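You operate a simulated robot arm through the tools that you are given. There is no shell and no other tool.

You are at the controls of a simulated robot arm. One attempt, no reset.

Task
Put the purple plectrum in the arm, swing it in, crank the wheel into the green band, then brake it.
Fine: two seconds in the green band, never into the red zone. Set down upright: what you pick out.

The check looks at the end state, three seconds after you hand in, the way a careful person would. Anything else that was tipped, shoved, dropped, spilled or broken makes it a failure.

Robot
A 7-joint arm with a three-finger gripper, fixed in place. Base frame: the origin is on the floor under the middle of its stand, x ahead of it, y to its left, z up; the work surface is at about z = 0.76. Lengths are in m, angles in rad, forces in N, time in s.
With the tool pointing down near the work surface it reaches from about 0.1 to 0.86 m from the base axis. Its first joint turns from -2.897 to 2.897 rad. Payload 2.94 kg.
The TCP is the grasp point between the finger pads, 0.03 m short of the fingertips. In the tool frame z runs along the fingers and y along their closing line. The gripper opens to 0.132 m; its body begins 0.107 m behind the TCP.
Orientation is that of the tool frame in the base frame, as a unit quaternion [w, x, y, z]. With the fingers straight down and closing along the base's y, the tool's x points along the base's -x, its y along +y and its z along -z.

Tools
- The arm moves only by the tool move_arm. Its argument "series" is a list of rows, each a list of 3 entries, a list of its own where there are three numbers: the turn, a rotation vector about the base's x, y, z in rad, then the shift along the base's x, y, z in m, then the closure, from 0 (fully open) to 1 (shut). In form: [[[rx, ry, rz], [tx, ty, tz], hand], ...]. A call has 1 to 20 rows; each row shifts and turns the commanded pose from where the row before left it. A row lasts 0.2 s, in which the tool goes at most 0.05 m and 0.15 rad; a call with a longer step from one row to the next is refused whole, and so is a gripper value outside its range. Where a pose cannot be reached the arm comes as near as it can. A force on the tool above 60 N (or 10 N above the force at the start of the call, whichever is more), or a blocked arm, ends the call early, and 0.2 s more pass. Each finger travels about 0.0374 m/s and halts on what it meets, pressing with about 42 N; the grip force reading is that of the motor and also rises with nothing between the fingers. The clock runs only during rows and for 0.2 s after the last one: add rows that do not move to give the fingers time. It gives the time, the measured TCP pose, the force on the tool (base axes), the opening and the grip force at its end, in the units of the frame above (readings bear some noise), with the torque about the TCP (base axes, N m) and any sound that the robot's microphone picked up.
- Cameras (640 x 400 px; columns grow to the right, rows downward): "scene" is fixed at [0.4049, -0.6378, 1.561]; the picture's right is [0.63, -0.78, 0.00], its down [-0.68, -0.55, -0.49] and it looks along [0.38, 0.31, -0.87] (base axes); focal length 332 px, centre (320, 200). "wrist" rides on the gripper at [0.072, 0.003, -0.144] in the tool frame; the picture's right is [-0.04, 1.00, 0.00], its down [-0.88, -0.04, -0.48] and it looks along [-0.47, -0.02, 0.88] (tool axes); focal length 256 px, centre (320, 200). There is no depth. A picture from a camera that has moved, and an enlarged one, comes with that camera's place and axes in the base frame and with its lens. The place of the scene camera against the robot may be out by one fixed shift of up to 0.018 m in any direction.
- capture(camera): a new picture of that camera. It takes no simulated time.
- raise_lower(by): moves the trunk up (or, below 0, down) by that many m; the arm rides with it, the base frame stays. It gives what a move gives, with no picture.
- enlarge(camera, box): a new picture of the part [left, top, right, bottom] of that camera's present view, enlarged. It takes no simulated time.
- hand_in(): hands the job in; it is judged then, once.

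Nothing tells you positions but the pictures and the camera data. Unless the task says otherwise, let go and move clear before handing in.

The tools are called after "Call:" by a JSON object that holds its "name" and its "arguments". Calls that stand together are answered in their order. move_arm: Moves the arm, as the interface text tells. Its arguments: {"type":"object","properties":{"series":{"type":"array","items":{"type":"array"}}},"required":["series"]} The other tools are called the same way: raise_lower (by) moves the trunk up or down; capture (camera) takes a picture; enlarge (camera, box) takes an enlarged picture of a part of a camera's view; hand_in () hands the job in.

At the start:

```text
t: 0.0
tcp_pos: [0.474, -0.2782, 1.223]
tool_rot: [0.0, 0.0, 1.0, 0.0]
ft_force: [0.2, -0.1, 0.0]
ft_torque: [0.0, 0.0, -0.02]
gripper_width: 0.1317
finger_force: 0.1
trunk travel left (down, up): [-0.35, 0.19]
```

scene: 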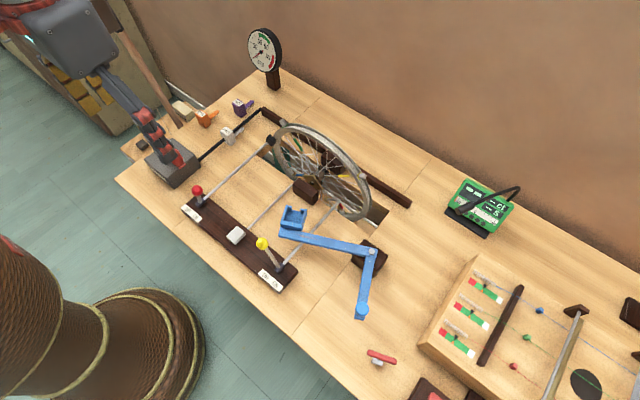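
wrist: 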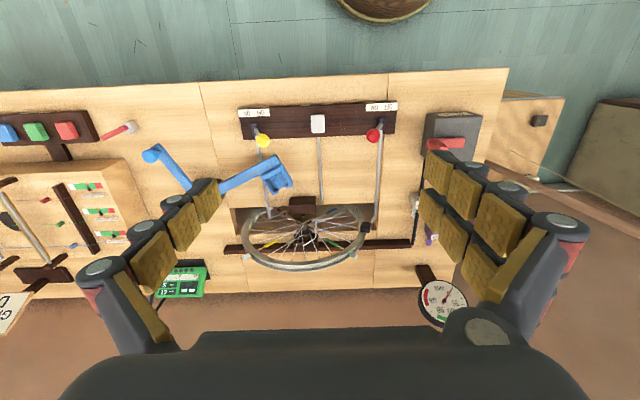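

I see a workbench with a spoked wheel, a blue swing arm with a socket, two levers (red and yellow knobs), a crank unit with a red handle, a gauge, and several plectra (orange, white, purple). I'll look closer at each part before moving.

Call:
{"name": "enlarge", "arguments": {"camera": "scene", "box": [120, 80, 280, 180]}}

Call:
{"name": "enlarge", "arguments": {"camera": "scene", "box": [170, 170, 330, 300]}}

Call:
{"name": "enlarge", "arguments": {"camera": "scene", "box": [240, 110, 420, 330]}}

Call:
{"name": "enlarge", "arguments": {"camera": "scene", "box": [235, 20, 305, 95]}}

Call:
{"name": "enlarge", "arguments": {"camera": "scene", "box": [430, 160, 530, 250]}}

Call:
{"name": "enlarge", "arguments": {"camera": "wrist", "box": [220, 80, 500, 290]}}

```text
4.00 times, centred on (200, 130) of scene
camera zoom: at [0.4049, -0.6378, 1.561], right [0.63, -0.78, 0.0], down [-0.68, -0.55, -0.49], along [0.38, 0.31, -0.87], focal length 1329 px, centre (800, 480)
```

zoom: 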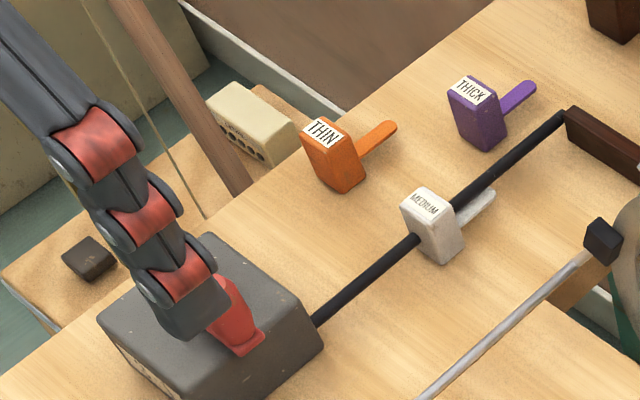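

```text
3.08 times, centred on (250, 235) of scene
camera zoom: at [0.4049, -0.6378, 1.561], right [0.63, -0.78, 0.0], down [-0.68, -0.55, -0.49], along [0.38, 0.31, -0.87], focal length 1023 px, centre (535, 92)
```

zoom: 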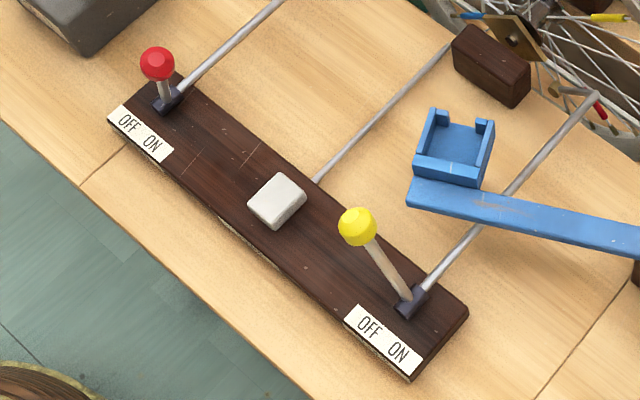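

```text
1.82 times, centred on (330, 220) of scene
camera zoom: at [0.4049, -0.6378, 1.561], right [0.63, -0.78, 0.0], down [-0.68, -0.55, -0.49], along [0.38, 0.31, -0.87], focal length 604 px, centre (302, 164)
```

zoom: 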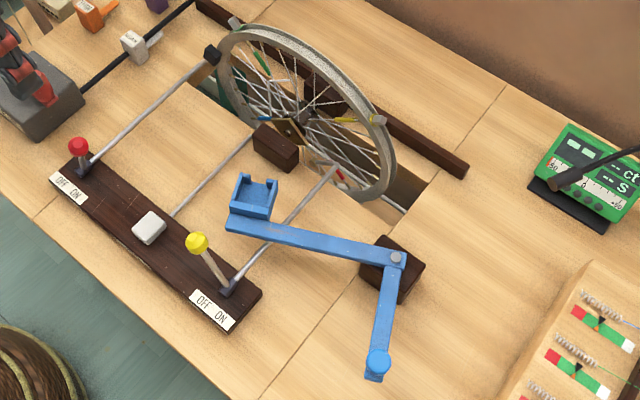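

```text
5.33 times, centred on (270, 58) of scene
camera zoom: at [0.4049, -0.6378, 1.561], right [0.63, -0.78, 0.0], down [-0.68, -0.55, -0.49], along [0.38, 0.31, -0.87], focal length 1772 px, centre (587, 960)
```

zoom: 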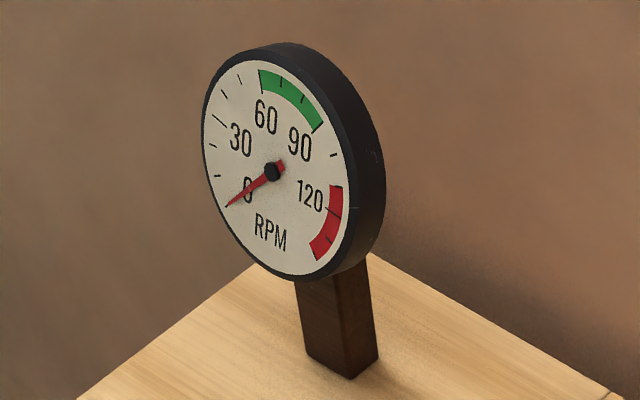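

```text
4.44 times, centred on (480, 205) of scene
camera zoom: at [0.4049, -0.6378, 1.561], right [0.63, -0.78, 0.0], down [-0.68, -0.55, -0.49], along [0.38, 0.31, -0.87], focal length 1477 px, centre (-391, 178)
```

zoom: 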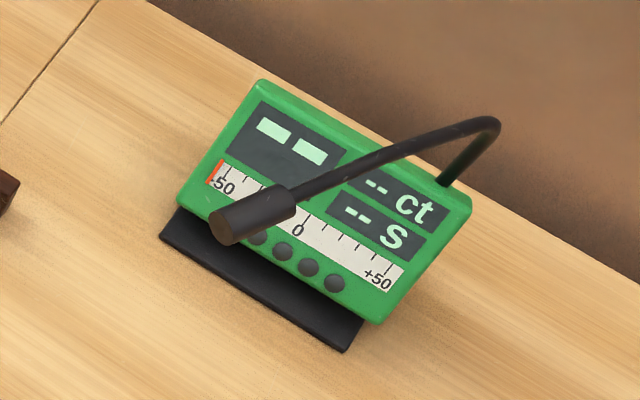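

```text
1.90 times, centred on (360, 185) of wrist
camera zoom: at [0.4009, -0.2754, 1.3672], right [0.04, 1.0, 0.0], down [0.88, -0.04, 0.48], along [0.47, -0.02, -0.88], focal length 488 px, centre (244, 229)
```

zoom: 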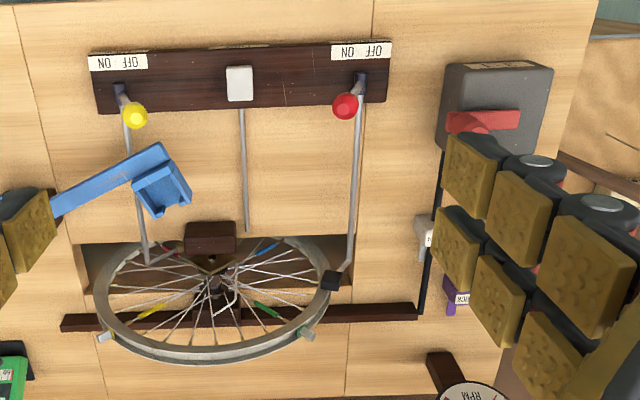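

The purple plectrum (labelled THICK) stands behind the black shaft at roughly (0.84, 0.03), and the crank box is near (0.55, 0.0). I'll enlarge the blue holder, the crank and the levers before moving.

Call:
{"name": "enlarge", "arguments": {"camera": "scene", "box": [265, 190, 345, 250]}}

Call:
{"name": "enlarge", "arguments": {"camera": "scene", "box": [250, 110, 390, 220]}}

Call:
{"name": "enlarge", "arguments": {"camera": "wrist", "box": [400, 90, 500, 170]}}

Call:
{"name": "enlarge", "arguments": {"camera": "wrist", "box": [230, 90, 410, 200]}}

Call:
{"name": "enlarge", "arguments": {"camera": "scene", "box": [400, 240, 640, 400]}}

```text
6.67 times, centred on (305, 220) of scene
camera zoom: at [0.4049, -0.6378, 1.561], right [0.63, -0.78, 0.0], down [-0.68, -0.55, -0.49], along [0.38, 0.31, -0.87], focal length 2216 px, centre (420, 67)
```

zoom: 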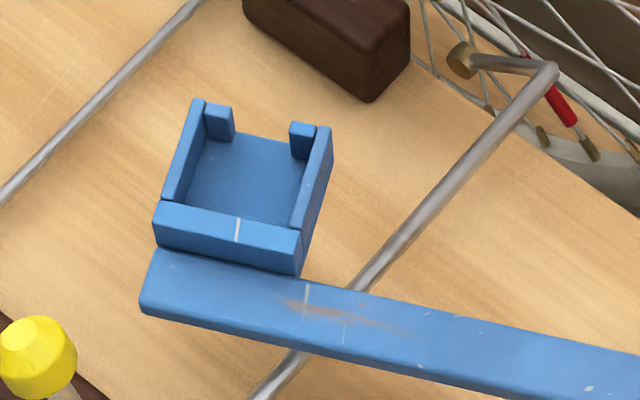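

```text
3.64 times, centred on (320, 165) of scene
camera zoom: at [0.4049, -0.6378, 1.561], right [0.63, -0.78, 0.0], down [-0.68, -0.55, -0.49], along [0.38, 0.31, -0.87], focal length 1208 px, centre (320, 327)
```

zoom: 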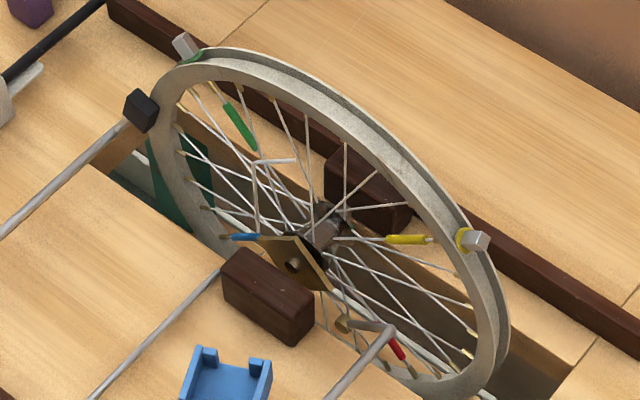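

```text
5.00 times, centred on (450, 130) of wrist
camera zoom: at [0.4009, -0.2754, 1.3672], right [0.04, 1.0, 0.0], down [0.88, -0.04, 0.48], along [0.47, -0.02, -0.88], focal length 1280 px, centre (-330, 550)
```

zoom: 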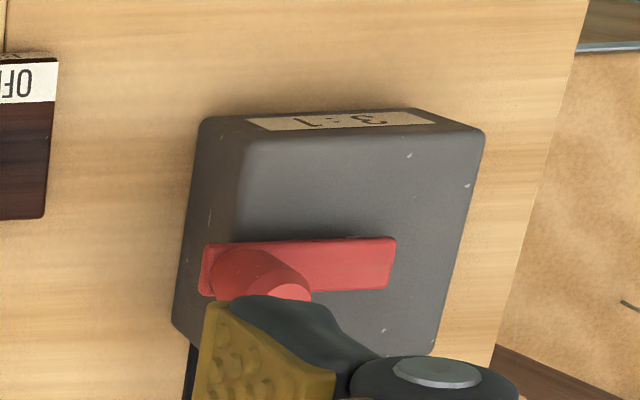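

```text
3.56 times, centred on (320, 145) of wrist
camera zoom: at [0.4009, -0.2754, 1.3672], right [0.04, 1.0, 0.0], down [0.88, -0.04, 0.48], along [0.47, -0.02, -0.88], focal length 910 px, centre (320, 396)
```

zoom: 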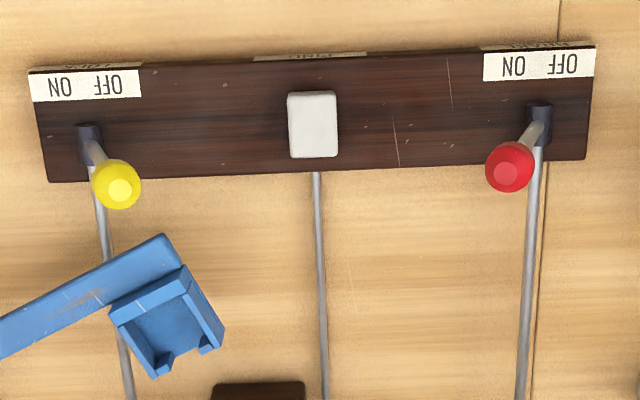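

```text
2.50 times, centred on (520, 320) of scene
camera zoom: at [0.4049, -0.6378, 1.561], right [0.63, -0.78, 0.0], down [-0.68, -0.55, -0.49], along [0.38, 0.31, -0.87], focal length 831 px, centre (-180, -100)
```

zoom: 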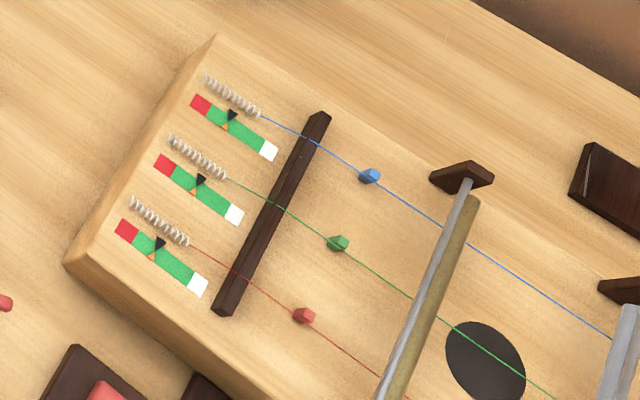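

The crank is a red arm with a knob on the gearbox labelled about "1:3". The levers sit at about (0.535, -0.12) for red and (0.535, -0.41) for yellow, and the blue holder is empty at about (0.64, -0.37). I need the labels on the board's front face, so I'll bring the wrist camera back and lower.

Call:
{"name": "move_arm", "arguments": {"series": [[[0, 0, 0], [-0.017, 0, -0.044], 0], [[0, 0, 0], [-0.017, 0, -0.044], 0], [[0, 0, 0], [-0.017, 0, -0.044], 0], [[0, 0, 0], [-0.017, 0, -0.044], 0], [[0, 0, 0], [-0.017, 0, -0.044], 0], [[0, 0, 0], [-0.017, 0, -0.044], 0]]}}

Call:
{"name": "capture", "arguments": {"camera": "wrist"}}

Call:
{"name": "capture", "arguments": {"camera": "scene"}}

```text
t: 1.4
tcp_pos: [0.3735, -0.2798, 0.9578]
tool_rot: [0.001, 0.0, 1.0, -0.001]
ft_force: [-0.1, -0.9, -0.9]
ft_torque: [0.0, 0.01, -0.01]
gripper_width: 0.1315
finger_force: 0.1
trunk travel left (down, up): [-0.35, 0.19]
```

```text
taken
camera wrist: at [0.2996, -0.2758, 1.1026], right [0.04, 1.0, 0.0], down [0.88, -0.04, 0.48], along [0.48, -0.02, -0.88], focal length 256 px, centre (320, 200)
```

wrist: 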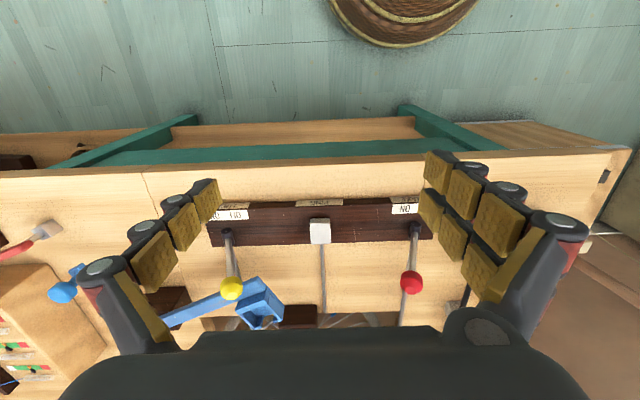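

```text
taken
```

scene: 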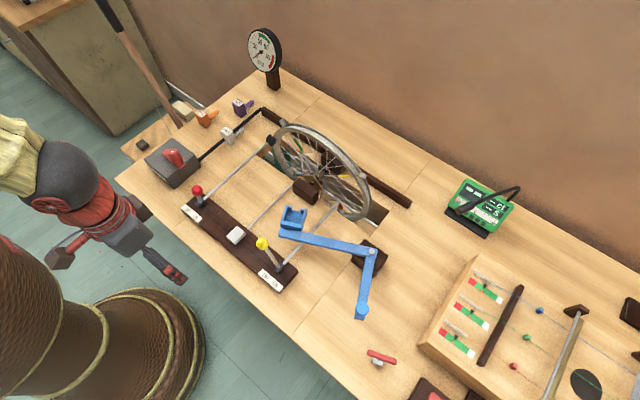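

Call:
{"name": "enlarge", "arguments": {"camera": "wrist", "box": [200, 185, 320, 255]}}

Call:
{"name": "enlarge", "arguments": {"camera": "wrist", "box": [300, 185, 440, 255]}}

Call:
{"name": "enlarge", "arguments": {"camera": "scene", "box": [135, 125, 215, 195]}}

Call:
{"name": "enlarge", "arguments": {"camera": "wrist", "box": [0, 200, 140, 300]}}

```text
5.33 times, centred on (260, 220) of wrist
camera zoom: at [0.2996, -0.2758, 1.1026], right [0.04, 1.0, 0.0], down [0.88, -0.04, 0.48], along [0.48, -0.02, -0.88], focal length 1365 px, centre (640, 93)
```

zoom: 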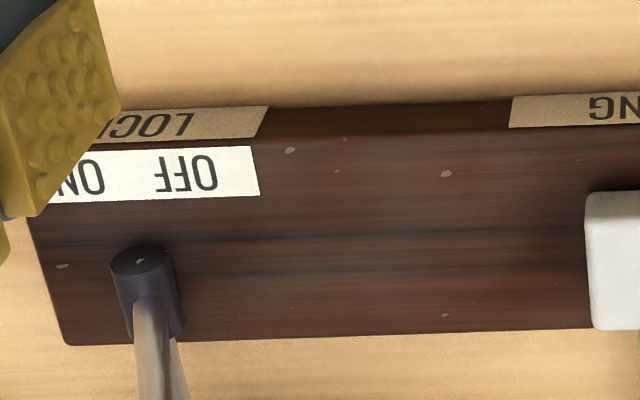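

```text
4.57 times, centred on (370, 220) of wrist
camera zoom: at [0.2996, -0.2758, 1.1026], right [0.04, 1.0, 0.0], down [0.88, -0.04, 0.48], along [0.48, -0.02, -0.88], focal length 1170 px, centre (91, 109)
```

zoom: 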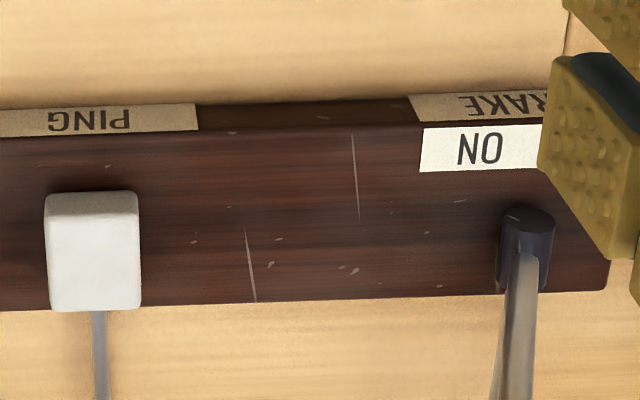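

```text
5.71 times, centred on (175, 160) of scene
camera zoom: at [0.4049, -0.6378, 1.561], right [0.63, -0.78, 0.0], down [-0.68, -0.55, -0.49], along [0.38, 0.31, -0.87], focal length 1899 px, centre (1149, 429)
```

zoom: 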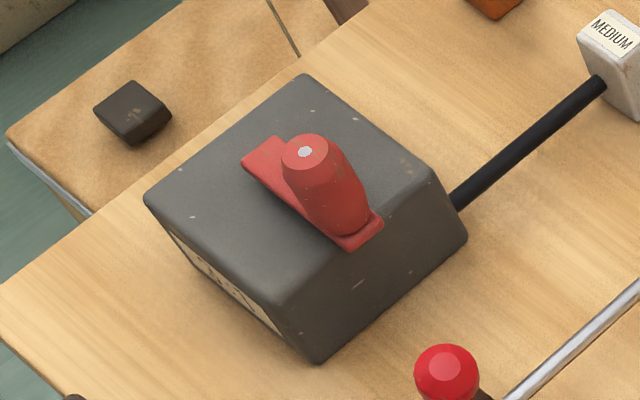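

```text
4.00 times, centred on (70, 250) of wrist
camera zoom: at [0.2996, -0.2758, 1.1026], right [0.04, 1.0, 0.0], down [0.88, -0.04, 0.48], along [0.48, -0.02, -0.88], focal length 1024 px, centre (1320, 0)
```

zoom: 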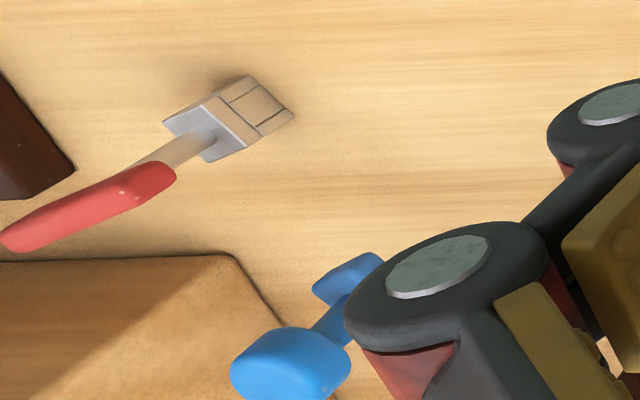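

The front labels read LOCK (yellow, leaning to OFF), PING (white button) and BRAKE (red, which leans to its ON side). The holder is empty, the crank knob stands upright on the gearbox, and the gauge is next: I'll read its scale and the wheel more closely.

Call:
{"name": "enlarge", "arguments": {"camera": "scene", "box": [245, 25, 287, 75]}}

Call:
{"name": "enlarge", "arguments": {"camera": "scene", "box": [255, 110, 315, 160]}}

Call:
{"name": "enlarge", "arguments": {"camera": "scene", "box": [340, 235, 395, 325]}}

Call:
{"name": "enlarge", "arguments": {"camera": "scene", "box": [210, 90, 290, 150]}}

Call:
{"name": "enlarge", "arguments": {"camera": "scene", "box": [180, 180, 240, 225]}}

```text
8.00 times, centred on (266, 50) of scene
camera zoom: at [0.4049, -0.6378, 1.561], right [0.63, -0.78, 0.0], down [-0.68, -0.55, -0.49], along [0.38, 0.31, -0.87], focal length 2659 px, centre (752, 1400)
```

zoom: 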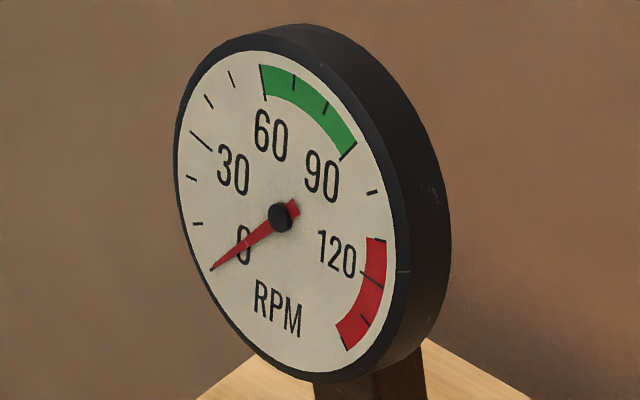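

```text
8.00 times, centred on (285, 135) of scene
camera zoom: at [0.4049, -0.6378, 1.561], right [0.63, -0.78, 0.0], down [-0.68, -0.55, -0.49], along [0.38, 0.31, -0.87], focal length 2659 px, centre (600, 720)
```

zoom: 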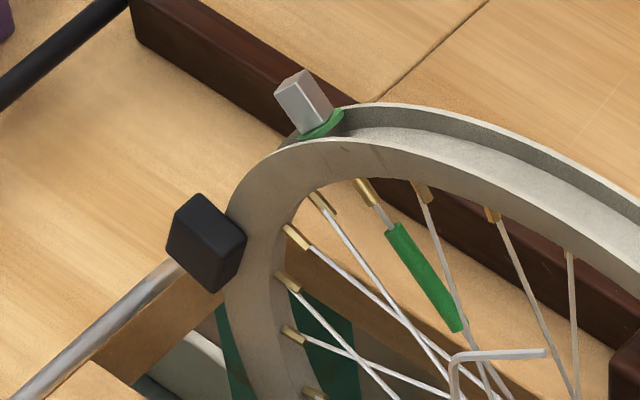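

```text
4.44 times, centred on (368, 280) of scene
camera zoom: at [0.4049, -0.6378, 1.561], right [0.63, -0.78, 0.0], down [-0.68, -0.55, -0.49], along [0.38, 0.31, -0.87], focal length 1477 px, centre (109, -156)
```

zoom: 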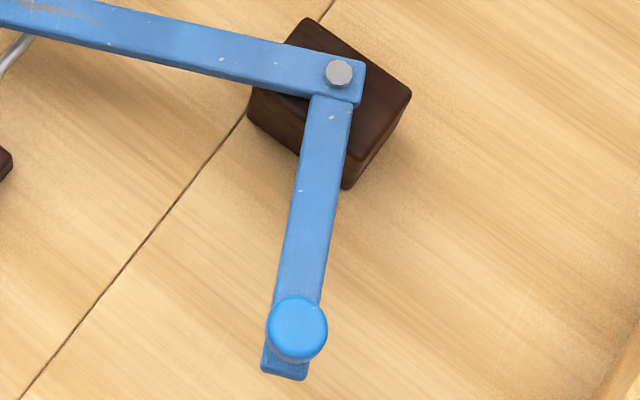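

```text
6.67 times, centred on (250, 120) of scene
camera zoom: at [0.4049, -0.6378, 1.561], right [0.63, -0.78, 0.0], down [-0.68, -0.55, -0.49], along [0.38, 0.31, -0.87], focal length 2216 px, centre (787, 733)
```

zoom: 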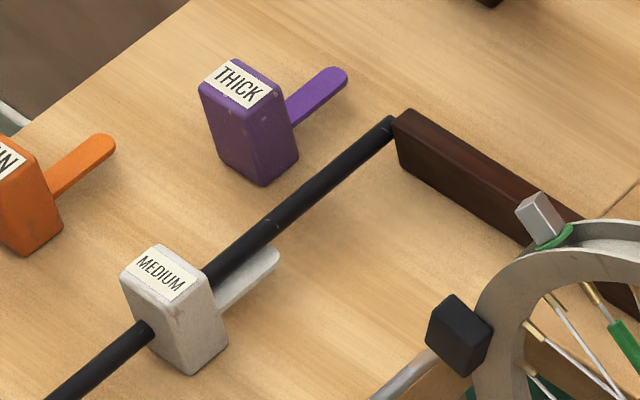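

```text
8.89 times, centred on (210, 202) of scene
camera zoom: at [0.4049, -0.6378, 1.561], right [0.63, -0.78, 0.0], down [-0.68, -0.55, -0.49], along [0.38, 0.31, -0.87], focal length 2954 px, centre (1298, 178)
```

zoom: 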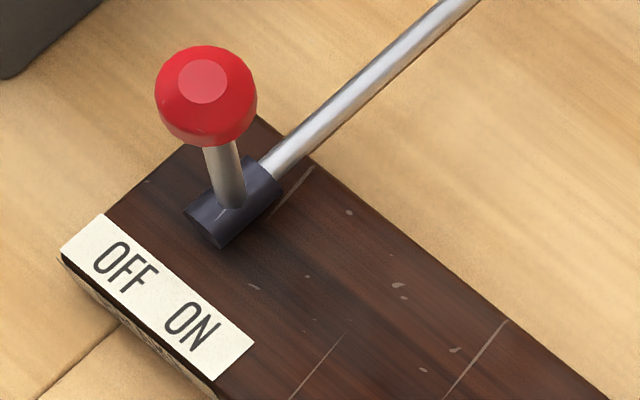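

The gauge's green band runs from 60 to 90 RPM and red starts near 110, so with 1:3 gearing I want about 25 RPM at the crank. The brake lever is ON and must be released before cranking. Next I'll fly above the purple plectrum to look at it with the wrist camera.

Call:
{"name": "move_arm", "arguments": {"series": [[[0, 0, 0], [0, 0, 0.045], 0], [[0, 0, 0], [0, 0, 0.045], 0], [[0, 0, 0], [0.03, 0.03, 0.01], 0], [[0, 0, 0], [0.035, 0.03, 0], 0], [[0, 0, 0], [0.035, 0.03, 0], 0], [[0, 0, 0], [0.035, 0.03, 0], 0], [[0, 0, 0], [0.035, 0.03, 0], 0], [[0, 0, 0], [0.035, 0.03, 0], 0], [[0, 0, 0], [0.035, 0.03, 0], 0], [[0, 0, 0], [0.035, 0.03, 0], 0], [[0, 0, 0], [0.035, 0.03, 0], 0], [[0, 0, 0], [0.035, 0.03, 0], 0], [[0, 0, 0], [0.02, 0.015, 0], 0]]}}

Call:
{"name": "capture", "arguments": {"camera": "wrist"}}

```text
t: 4.2
tcp_pos: [0.7389, 0.0362, 1.0586]
tool_rot: [0.001, 0.001, 1.0, 0.0]
ft_force: [-0.1, 0.5, -0.5]
ft_torque: [0.02, -0.01, 0.0]
gripper_width: 0.1321
finger_force: 0.1
trunk travel left (down, up): [-0.35, 0.19]
```

```text
taken
camera wrist: at [0.6648, 0.0407, 1.2028], right [0.04, 1.0, 0.0], down [0.88, -0.04, 0.48], along [0.48, -0.02, -0.88], focal length 256 px, centre (320, 200)
```

wrist: 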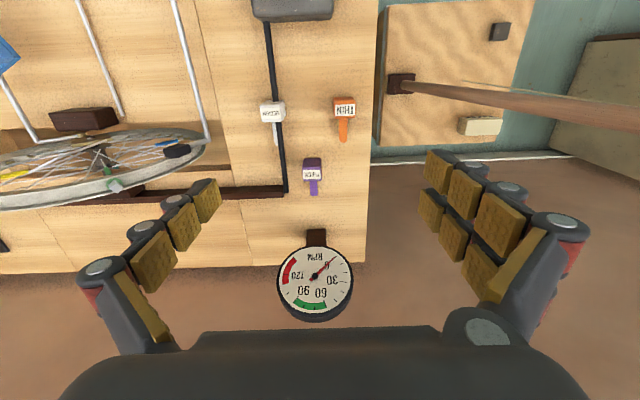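

The purple plectrum stands alone at about (0.84, 0.02), with its blade pointing towards the wall. I'll enlarge to measure it.

Call:
{"name": "enlarge", "arguments": {"camera": "wrist", "box": [280, 145, 344, 205]}}

Call:
{"name": "enlarge", "arguments": {"camera": "wrist", "box": [240, 85, 370, 205]}}

Call:
{"name": "enlarge", "arguments": {"camera": "wrist", "box": [0, 100, 230, 220]}}

```text
6.67 times, centred on (312, 175) of wrist
camera zoom: at [0.6648, 0.0407, 1.2028], right [0.04, 1.0, 0.0], down [0.88, -0.04, 0.48], along [0.48, -0.02, -0.88], focal length 1707 px, centre (373, 367)
```

zoom: 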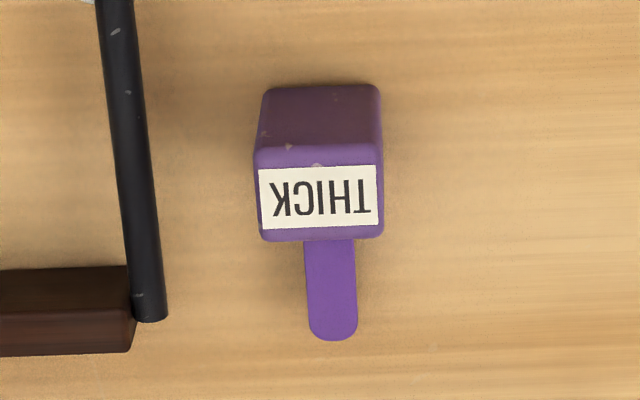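

```text
3.33 times, centred on (305, 145) of wrist
camera zoom: at [0.6648, 0.0407, 1.2028], right [0.04, 1.0, 0.0], down [0.88, -0.04, 0.48], along [0.48, -0.02, -0.88], focal length 853 px, centre (370, 383)
```

zoom: 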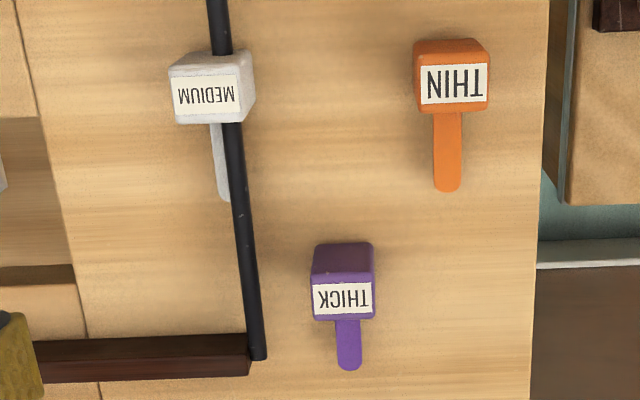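

```text
2.78 times, centred on (115, 160) of wrist
camera zoom: at [0.6648, 0.0407, 1.2028], right [0.04, 1.0, 0.0], down [0.88, -0.04, 0.48], along [0.48, -0.02, -0.88], focal length 712 px, centre (890, 311)
```

zoom: 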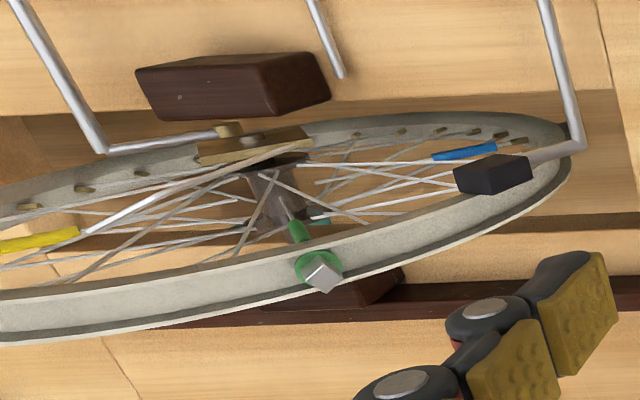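

The purple block spans x 0.817–0.841 and y 0.006–0.037, with its top at z≈0.808. The shaft beside it sits at y≈-0.027, z≈0.777. Before picking I want the holder's wall height, so I'll enlarge that view.

Call:
{"name": "enlarge", "arguments": {"camera": "scene", "box": [275, 200, 315, 230]}}

Call:
{"name": "capture", "arguments": {"camera": "scene"}}

```text
13.33 times, centred on (295, 215) of scene
camera zoom: at [0.4049, -0.6378, 1.561], right [0.63, -0.78, 0.0], down [-0.68, -0.55, -0.49], along [0.38, 0.31, -0.87], focal length 4431 px, centre (653, 0)
```

zoom: 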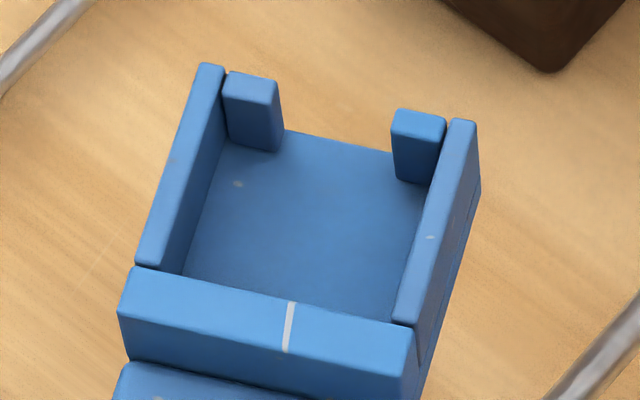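

```text
taken
```

scene: 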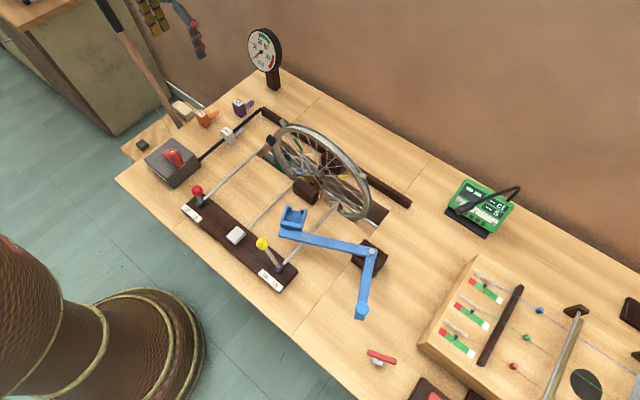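

The holder walls are about 0.02 m high with inner space about 0.037 × 0.029 m, so a grip on only the top 2 cm of the block will clear them. I'll go above the purple block with the fingers part closed so they straddle it without touching the shaft.

Call:
{"name": "move_arm", "arguments": {"series": [[[0, 0, 0], [0.0225, -0.0038, -0.03], 0.2], [[0, 0, 0], [0.0225, -0.0038, -0.03], 0.4], [[0, 0, 0], [0.0225, -0.0038, -0.03], 0.55], [[0, 0, 0], [0.0225, -0.0038, -0.03], 0.55], [[0, 0, 0], [0, 0, 0], 0.55], [[0, 0, 0], [0, 0, 0], 0.55]]}}

Call:
{"name": "capture", "arguments": {"camera": "wrist"}}

Call:
{"name": "enlarge", "arguments": {"camera": "scene", "box": [180, 20, 300, 140]}}

```text
t: 5.6
tcp_pos: [0.8268, 0.0197, 0.9384]
tool_rot: [0.0, 0.0, 1.0, -0.001]
ft_force: [0.0, -0.4, 0.4]
ft_torque: [-0.02, -0.03, 0.01]
gripper_width: 0.0596
finger_force: 0.0
trunk travel left (down, up): [-0.35, 0.19]
```

```text
taken
camera wrist: at [0.7543, 0.0241, 1.0826], right [0.04, 1.0, 0.0], down [0.88, -0.04, 0.48], along [0.47, -0.02, -0.88], focal length 256 px, centre (320, 200)
```

wrist: 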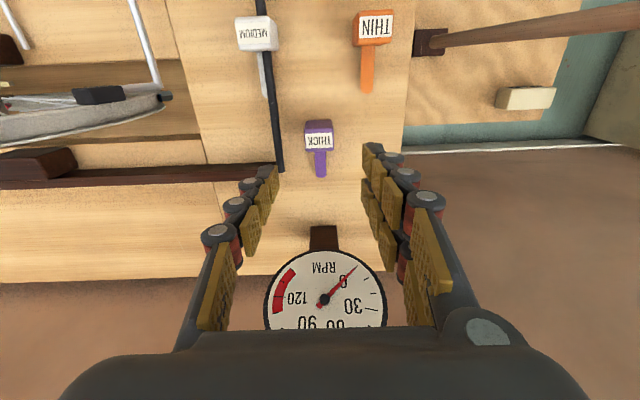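

```text
3.33 times, centred on (240, 80) of scene
camera zoom: at [0.4049, -0.6378, 1.561], right [0.63, -0.78, 0.0], down [-0.68, -0.55, -0.49], along [0.38, 0.31, -0.87], focal length 1108 px, centre (587, 600)
```

zoom: 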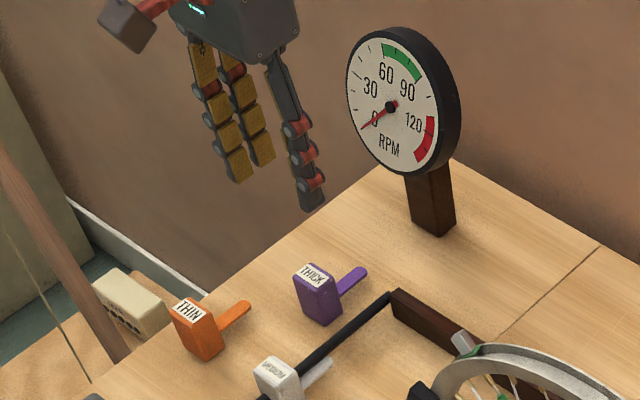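

The fingers are at about 0.06 m opening, and the block lies straight below between them. I'll refine its position from this closer view.

Call:
{"name": "enlarge", "arguments": {"camera": "wrist", "box": [280, 100, 360, 190]}}

```text
4.44 times, centred on (320, 145) of wrist
camera zoom: at [0.7543, 0.0241, 1.0826], right [0.04, 1.0, 0.0], down [0.88, -0.04, 0.48], along [0.47, -0.02, -0.88], focal length 1138 px, centre (320, 444)
```

zoom: 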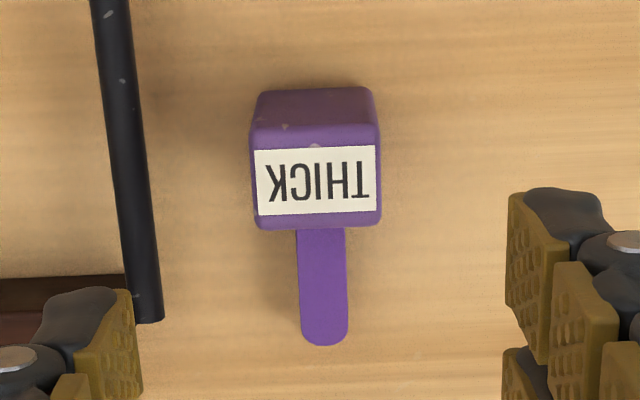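

The block centre is (0.829, 0.020) and it is squared with the gripper. I'll descend to TCP z≈0.818, keeping the fingertips above the shaft.

Call:
{"name": "move_arm", "arguments": {"series": [[[0, 0, 0], [0.001, -0.0005, -0.035], 0.55], [[0, 0, 0], [0.001, -0.0005, -0.035], 0.55], [[0, 0, 0], [0, 0, -0.03], 0.55], [[0, 0, 0], [0, 0, -0.02], 0.55], [[0, 0, 0], [0, 0, 0], 0.55]]}}

Call:
{"name": "capture", "arguments": {"camera": "wrist"}}

Call:
{"name": "enlarge", "arguments": {"camera": "scene", "box": [190, 60, 300, 140]}}

```text
t: 6.8
tcp_pos: [0.8293, 0.019, 0.8192]
tool_rot: [0.0, 0.0, 1.0, 0.0]
ft_force: [0.8, 0.3, 0.3]
ft_torque: [0.02, -0.01, 0.03]
gripper_width: 0.0593
finger_force: 0.0
trunk travel left (down, up): [-0.35, 0.19]
```

```text
taken
camera wrist: at [0.7562, 0.0232, 0.9636], right [0.04, 1.0, 0.0], down [0.88, -0.04, 0.48], along [0.48, -0.02, -0.88], focal length 256 px, centre (320, 200)
```

wrist: 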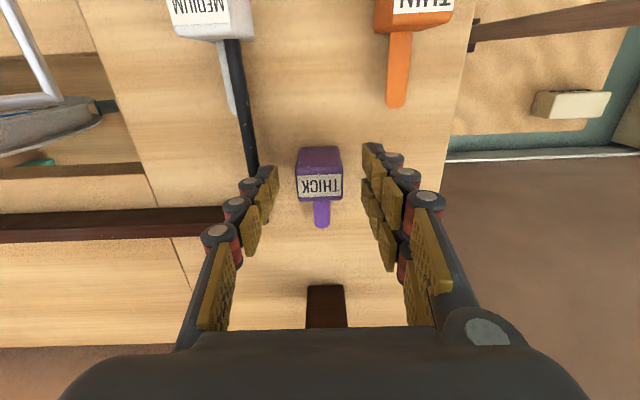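

```text
5.00 times, centred on (245, 100) of scene
camera zoom: at [0.4049, -0.6378, 1.561], right [0.63, -0.78, 0.0], down [-0.68, -0.55, -0.49], along [0.38, 0.31, -0.87], focal length 1662 px, centre (695, 700)
```

zoom: 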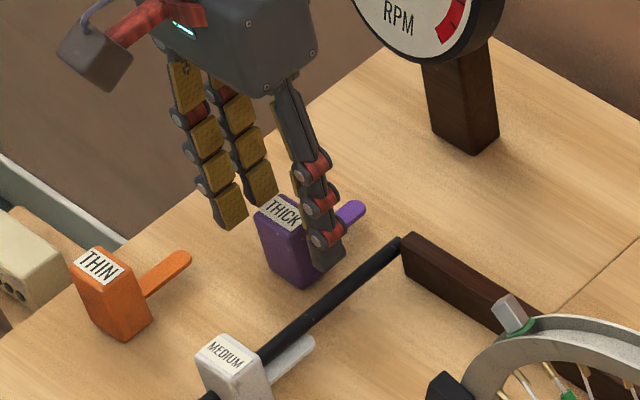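

The fingers straddle the purple block cleanly. Closing now.

Call:
{"name": "move_arm", "arguments": {"series": [[[0, 0, 0], [0, 0, 0], 0.7], [[0, 0, 0], [0, 0, 0], 0.85], [[0, 0, 0], [0, 0, 0], 1.0], [[0, 0, 0], [0, 0, 0], 1.0]]}}

Call:
{"name": "capture", "arguments": {"camera": "wrist"}}

Call:
{"name": "enlarge", "arguments": {"camera": "scene", "box": [190, 60, 300, 140]}}

```text
t: 7.8
tcp_pos: [0.8282, 0.021, 0.8191]
tool_rot: [-0.001, 0.0, 1.0, -0.001]
ft_force: [-0.3, -0.7, 0.3]
ft_torque: [0.03, -0.01, 0.02]
gripper_width: 0.0308
finger_force: 29.8
trunk travel left (down, up): [-0.35, 0.19]
```

```text
taken
camera wrist: at [0.7561, 0.0232, 0.9633], right [0.04, 1.0, 0.0], down [0.88, -0.04, 0.48], along [0.47, -0.02, -0.88], focal length 256 px, centre (320, 200)
```

wrist: 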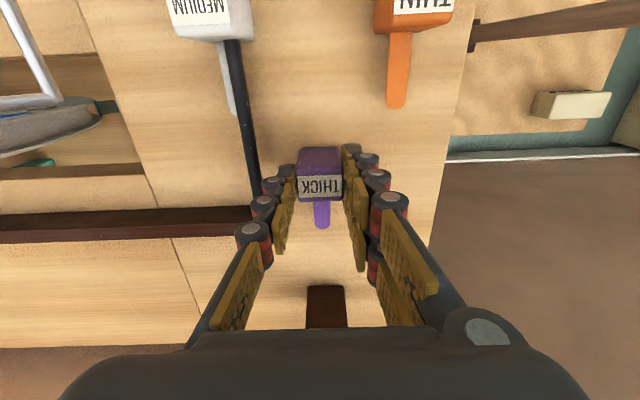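

```text
5.00 times, centred on (245, 100) of scene
camera zoom: at [0.4049, -0.6378, 1.561], right [0.63, -0.78, 0.0], down [-0.68, -0.55, -0.49], along [0.38, 0.31, -0.87], focal length 1662 px, centre (695, 700)
```

zoom: 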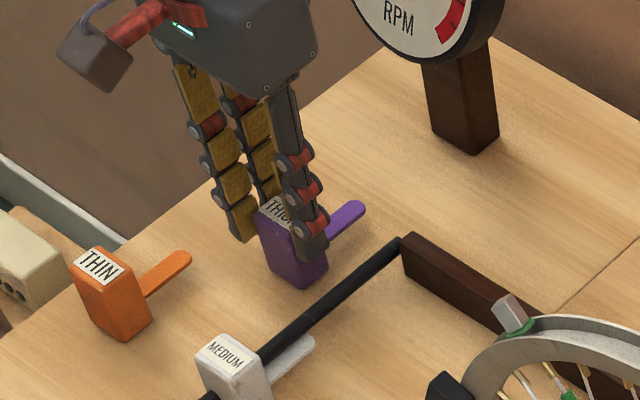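

I have it at 0.0308 m width, matching the block. I'll lift straight up and carry it high over the wheel towards the blue holder for a look.

Call:
{"name": "move_arm", "arguments": {"series": [[[0, 0, 0], [0, 0, 0.02], 1.0], [[0, 0, 0], [0, 0, 0.04], 1.0], [[0, 0, 0], [0, 0, 0.04], 1.0], [[0, 0, 0], [0, 0, 0.04], 1.0], [[0, 0, 0], [0, 0, 0.04], 1.0], [[0, 0, 0], [0, 0, 0.04], 1.0], [[0, 0, 0], [0, 0, 0.04], 1.0], [[0, 0, 0], [0, 0, 0.04], 1.0], [[0, 0, 0], [-0.0143, -0.0434, 0], 1.0], [[0, 0, 0], [-0.0143, -0.0434, 0], 1.0], [[0, 0, 0], [-0.0143, -0.0434, 0], 1.0], [[0, 0, 0], [-0.0143, -0.0434, 0], 1.0], [[0, 0, 0], [-0.0143, -0.0434, 0], 1.0], [[0, 0, 0], [-0.0143, -0.0434, 0], 1.0], [[0, 0, 0], [-0.0143, -0.0434, 0], 1.0], [[0, 0, 0], [-0.0143, -0.0434, 0], 1.0], [[0, 0, 0], [-0.0143, -0.0434, 0], 1.0], [[0, 0, 0], [0, 0, 0], 1.0]]}}

Call:
{"name": "capture", "arguments": {"camera": "wrist"}}

Call:
{"name": "capture", "arguments": {"camera": "scene"}}

```text
t: 11.6
tcp_pos: [0.7005, -0.371, 1.1197]
tool_rot: [0.0, 0.0, 1.0, 0.0]
ft_force: [0.3, 0.3, -1.3]
ft_torque: [-0.05, 0.01, 0.02]
gripper_width: 0.0001
finger_force: 29.0
trunk travel left (down, up): [-0.35, 0.19]
```

```text
taken
camera wrist: at [0.6273, -0.3678, 1.2632], right [0.04, 1.0, 0.0], down [0.88, -0.04, 0.48], along [0.47, -0.02, -0.88], focal length 256 px, centre (320, 200)
```

wrist: 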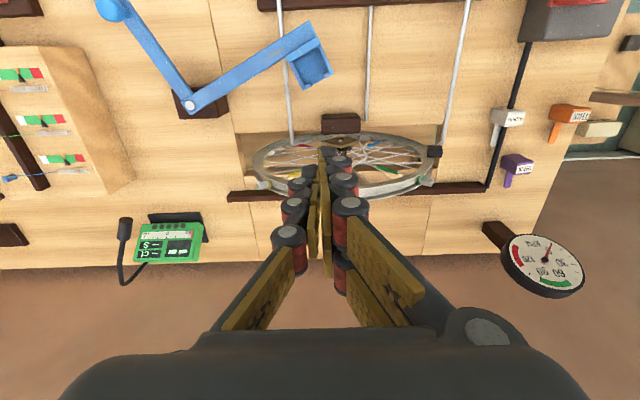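

```text
taken
```

scene: 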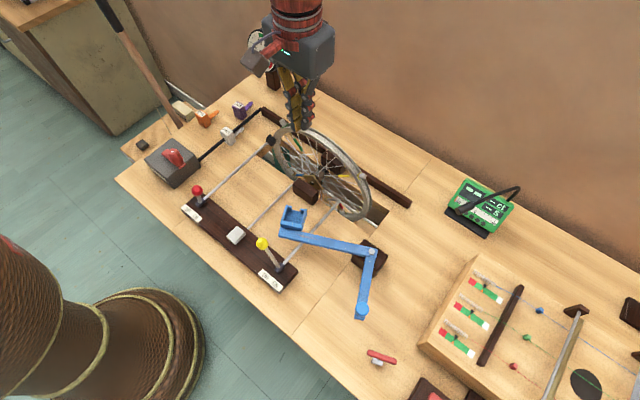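

The gripper is empty: it closed to zero, so the block slid out at the start of the lift and seems to still stand where it was. I need a deeper grip, but since I'm here I'll check the block and measure the blue holder from above.

Call:
{"name": "enlarge", "arguments": {"camera": "wrist", "box": [160, 10, 350, 130]}}

Call:
{"name": "enlarge", "arguments": {"camera": "wrist", "box": [275, 15, 345, 95]}}

Call:
{"name": "enlarge", "arguments": {"camera": "wrist", "box": [480, 90, 600, 200]}}

Call:
{"name": "enlarge", "arguments": {"camera": "scene", "box": [210, 90, 270, 140]}}

Call:
{"name": "enlarge", "arguments": {"camera": "wrist", "box": [90, 0, 230, 130]}}

```text
3.33 times, centred on (255, 70) of wrist
camera zoom: at [0.6273, -0.3678, 1.2632], right [0.04, 1.0, 0.0], down [0.88, -0.04, 0.48], along [0.47, -0.02, -0.88], focal length 853 px, centre (537, 633)
```

zoom: 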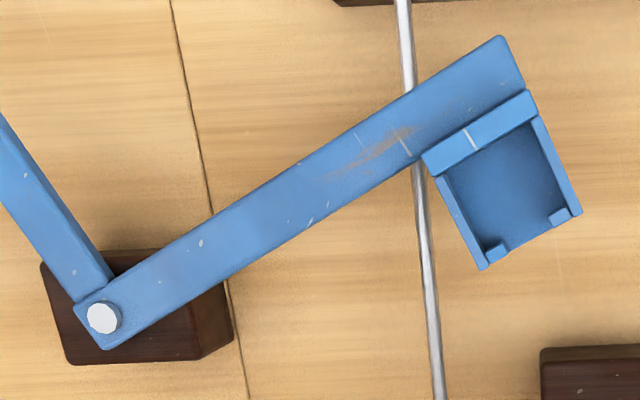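

```text
5.00 times, centred on (310, 55) of wrist
camera zoom: at [0.6273, -0.3678, 1.2632], right [0.04, 1.0, 0.0], down [0.88, -0.04, 0.48], along [0.47, -0.02, -0.88], focal length 1280 px, centre (370, 925)
```

zoom: 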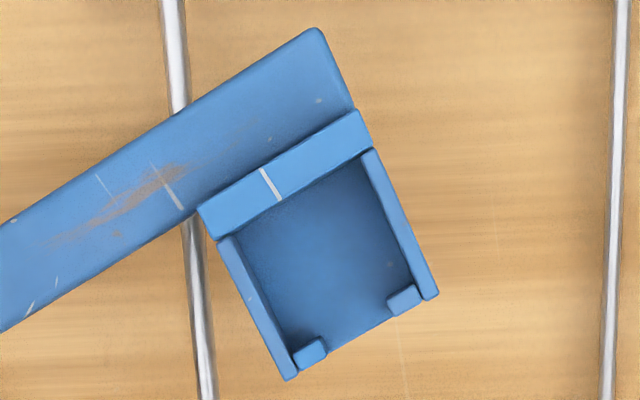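

```text
3.64 times, centred on (540, 145) of wrist
camera zoom: at [0.6273, -0.3678, 1.2632], right [0.04, 1.0, 0.0], down [0.88, -0.04, 0.48], along [0.47, -0.02, -0.88], focal length 931 px, centre (-480, 400)
```

zoom: 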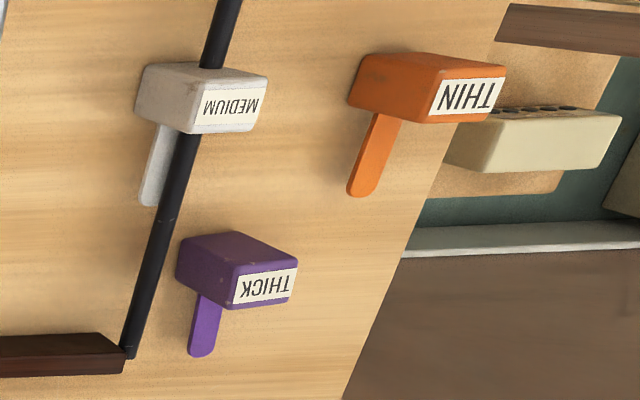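

```text
8.00 times, centred on (240, 115) of scene
camera zoom: at [0.4049, -0.6378, 1.561], right [0.63, -0.78, 0.0], down [-0.68, -0.55, -0.49], along [0.38, 0.31, -0.87], focal length 2659 px, centre (960, 880)
```

zoom: 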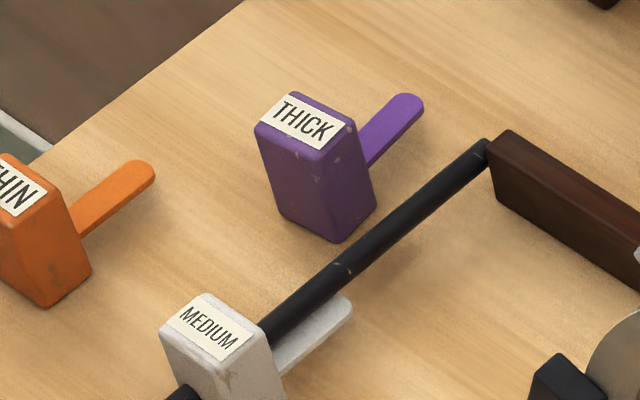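

```text
3.08 times, centred on (160, 65) of wrist
camera zoom: at [0.6273, -0.3678, 1.2632], right [0.04, 1.0, 0.0], down [0.88, -0.04, 0.48], along [0.47, -0.02, -0.88], focal length 788 px, centre (812, 615)
```

zoom: 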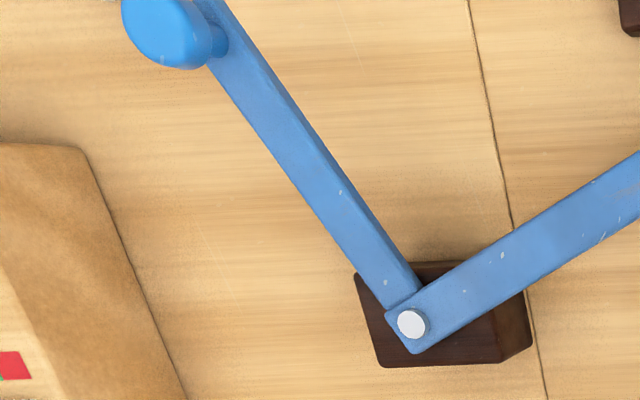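

The purple block still stands upright in its place. The holder is turned about 25° from the y axis, and I need its height well, so I'll take a second, lower view of it with the empty hand.

Call:
{"name": "move_arm", "arguments": {"series": [[[0, 0, 0], [-0.0333, 0.0202, -0.02], 1.0], [[0, 0, 0], [-0.0333, 0.0202, -0.02], 1.0], [[0, 0, 0], [-0.0333, 0.0202, -0.02], 1.0], [[0, 0, 0], [-0.0333, 0.0202, -0.02], 1.0], [[0, 0, 0], [-0.0333, 0.0202, -0.02], 1.0], [[0, 0, 0], [-0.0333, 0.0202, -0.02], 1.0], [[0, 0, 0], [0, 0, 0], 1.0]]}}

Call:
{"name": "capture", "arguments": {"camera": "wrist"}}

Call:
{"name": "enlarge", "arguments": {"camera": "wrist", "box": [180, 180, 280, 270]}}

Call:
{"name": "enlarge", "arguments": {"camera": "wrist", "box": [0, 150, 280, 350]}}

```text
t: 13.2
tcp_pos: [0.5012, -0.2502, 0.9978]
tool_rot: [0.0, 0.0, 1.0, 0.0]
ft_force: [-0.5, -0.3, 0.2]
ft_torque: [0.0, -0.03, 0.04]
gripper_width: 0.0001
finger_force: 28.5
trunk travel left (down, up): [-0.35, 0.19]
```

```text
taken
camera wrist: at [0.428, -0.2467, 1.1424], right [0.04, 1.0, 0.0], down [0.88, -0.04, 0.48], along [0.48, -0.02, -0.88], focal length 256 px, centre (320, 200)
```

wrist: 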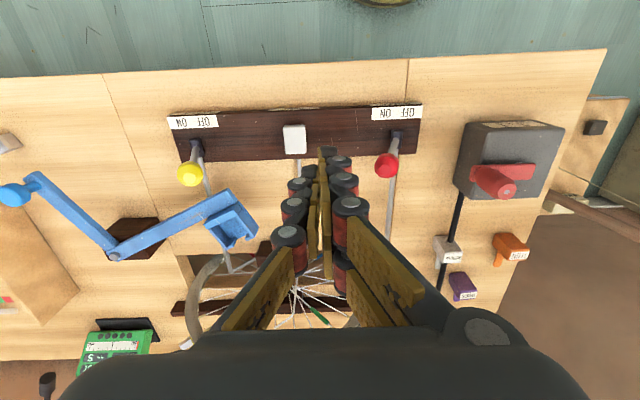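

```text
4.44 times, centred on (230, 225) of wrist
camera zoom: at [0.428, -0.2467, 1.1424], right [0.04, 1.0, 0.0], down [0.88, -0.04, 0.48], along [0.48, -0.02, -0.88], focal length 1138 px, centre (720, 89)
```

zoom: 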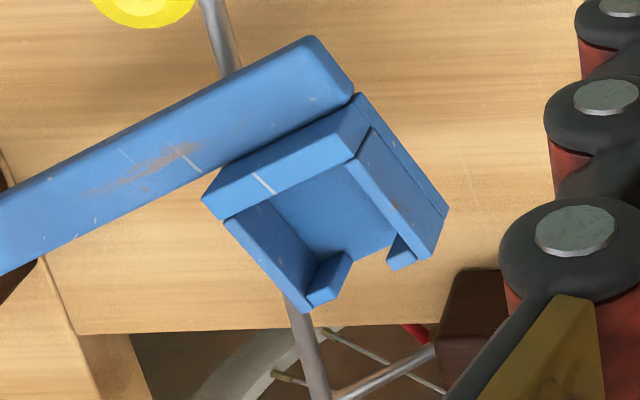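

```text
2.00 times, centred on (140, 250) of wrist
camera zoom: at [0.428, -0.2467, 1.1424], right [0.04, 1.0, 0.0], down [0.88, -0.04, 0.48], along [0.48, -0.02, -0.88], focal length 512 px, centre (680, 100)
```

zoom: 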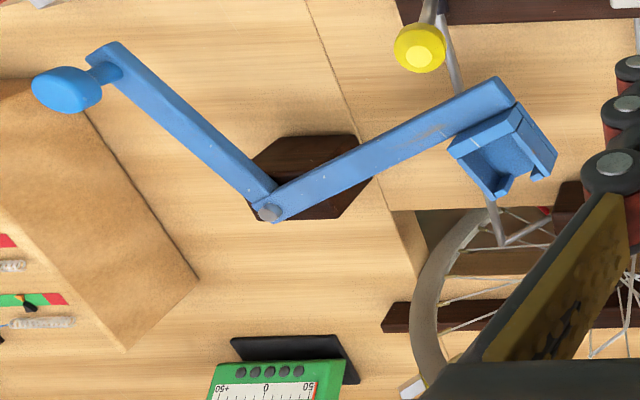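

Triangulating two views gives the holder wall tops at z≈0.849, the cavity centre near (0.633, -0.381) facing 25°, the pivot at (0.679, -0.575) and the blue knob at (0.558, -0.634, 0.86). Now I go back to the purple block for a deeper grip, opening partly on the way.

Call:
{"name": "move_arm", "arguments": {"series": [[[0, 0, 0], [0.0, 0.0, 0.045], 0.8], [[0, 0, 0], [0.02, 0.02, 0.035], 0.67], [[0, 0, 0], [0.034, 0.0295, 0], 0.67], [[0, 0, 0], [0.034, 0.0295, 0], 0.67], [[0, 0, 0], [0.034, 0.0295, 0], 0.67], [[0, 0, 0], [0.034, 0.0295, 0], 0.67], [[0, 0, 0], [0.034, 0.0295, 0], 0.67], [[0, 0, 0], [0.034, 0.0295, 0], 0.67], [[0, 0, 0], [0.034, 0.0295, 0], 0.67], [[0, 0, 0], [0.034, 0.0295, 0], 0.67], [[0, 0, 0], [0.034, 0.014, -0.02], 0.67], [[0, 0, 0], [0, 0, -0.045], 0.67], [[0, 0, 0], [0, 0, -0.045], 0.67], [[0, 0, 0], [0, 0, -0.045], 0.67], [[0, 0, 0], [0, 0, 0], 0.67]]}}

Call:
{"name": "enlarge", "arguments": {"camera": "wrist", "box": [270, 90, 370, 200]}}

Call:
{"name": "enlarge", "arguments": {"camera": "scene", "box": [190, 60, 300, 140]}}

```text
t: 16.4
tcp_pos: [0.826, 0.0202, 0.9226]
tool_rot: [0.0, 0.0, 1.0, 0.0]
ft_force: [0.1, 0.3, 0.5]
ft_torque: [0.0, 0.0, 0.0]
gripper_width: 0.0435
finger_force: 0.0
trunk travel left (down, up): [-0.35, 0.19]
```

```text
3.64 times, centred on (320, 145) of wrist
camera zoom: at [0.7529, 0.0244, 1.0674], right [0.04, 1.0, 0.0], down [0.88, -0.04, 0.48], along [0.48, -0.02, -0.88], focal length 931 px, centre (320, 400)
```

zoom: 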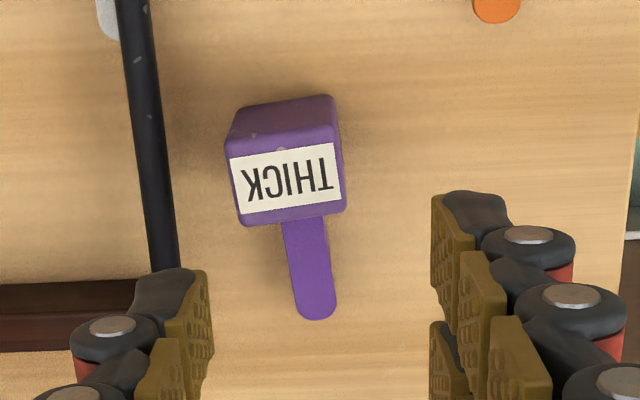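

```text
5.00 times, centred on (245, 100) of scene
camera zoom: at [0.4049, -0.6378, 1.561], right [0.63, -0.78, 0.0], down [-0.68, -0.55, -0.49], along [0.38, 0.31, -0.87], focal length 1662 px, centre (695, 700)
```

zoom: 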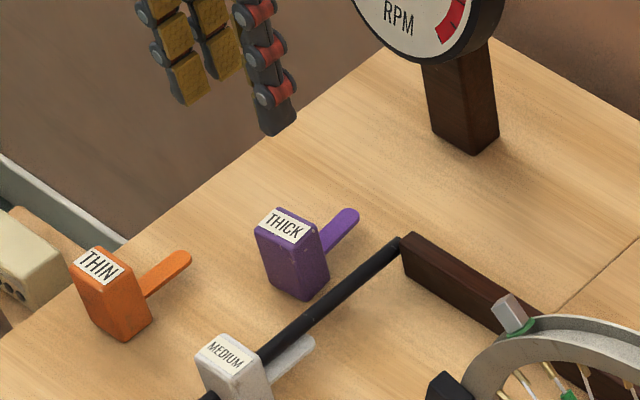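

The slip left the block upright but shifted to about (0.821, 0.0125) and yawed about +0.085 rad, close to the shaft. I'll pinch its top lightly, slide it 2 cm away from the shaft along the table, then take a deeper grip there.

Call:
{"name": "move_arm", "arguments": {"series": [[[0, 0, 0.085], [-0.005, -0.0077, 0], 0.71], [[0, 0, 0], [0, 0, -0.04], 0.71], [[0, 0, 0], [0, 0, 0], 0.71]]}}

Call:
{"name": "enlarge", "arguments": {"camera": "wrist", "box": [260, 100, 380, 220]}}

```text
t: 17.2
tcp_pos: [0.8208, 0.0136, 0.8839]
tool_rot: [0.001, -0.042, 0.999, 0.001]
ft_force: [0.4, 0.1, 0.0]
ft_torque: [-0.02, -0.02, 0.01]
gripper_width: 0.0385
finger_force: 0.0
trunk travel left (down, up): [-0.35, 0.19]
```

```text
3.33 times, centred on (320, 160) of wrist
camera zoom: at [0.7481, 0.0108, 1.0272], right [-0.04, 1.0, 0.0], down [0.88, 0.04, 0.48], along [0.47, 0.02, -0.88], focal length 853 px, centre (320, 333)
```

zoom: 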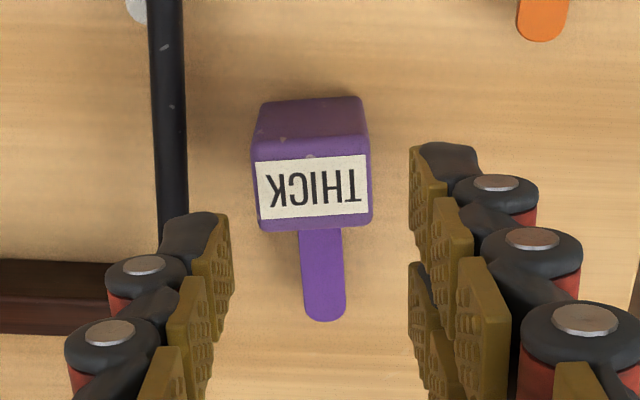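

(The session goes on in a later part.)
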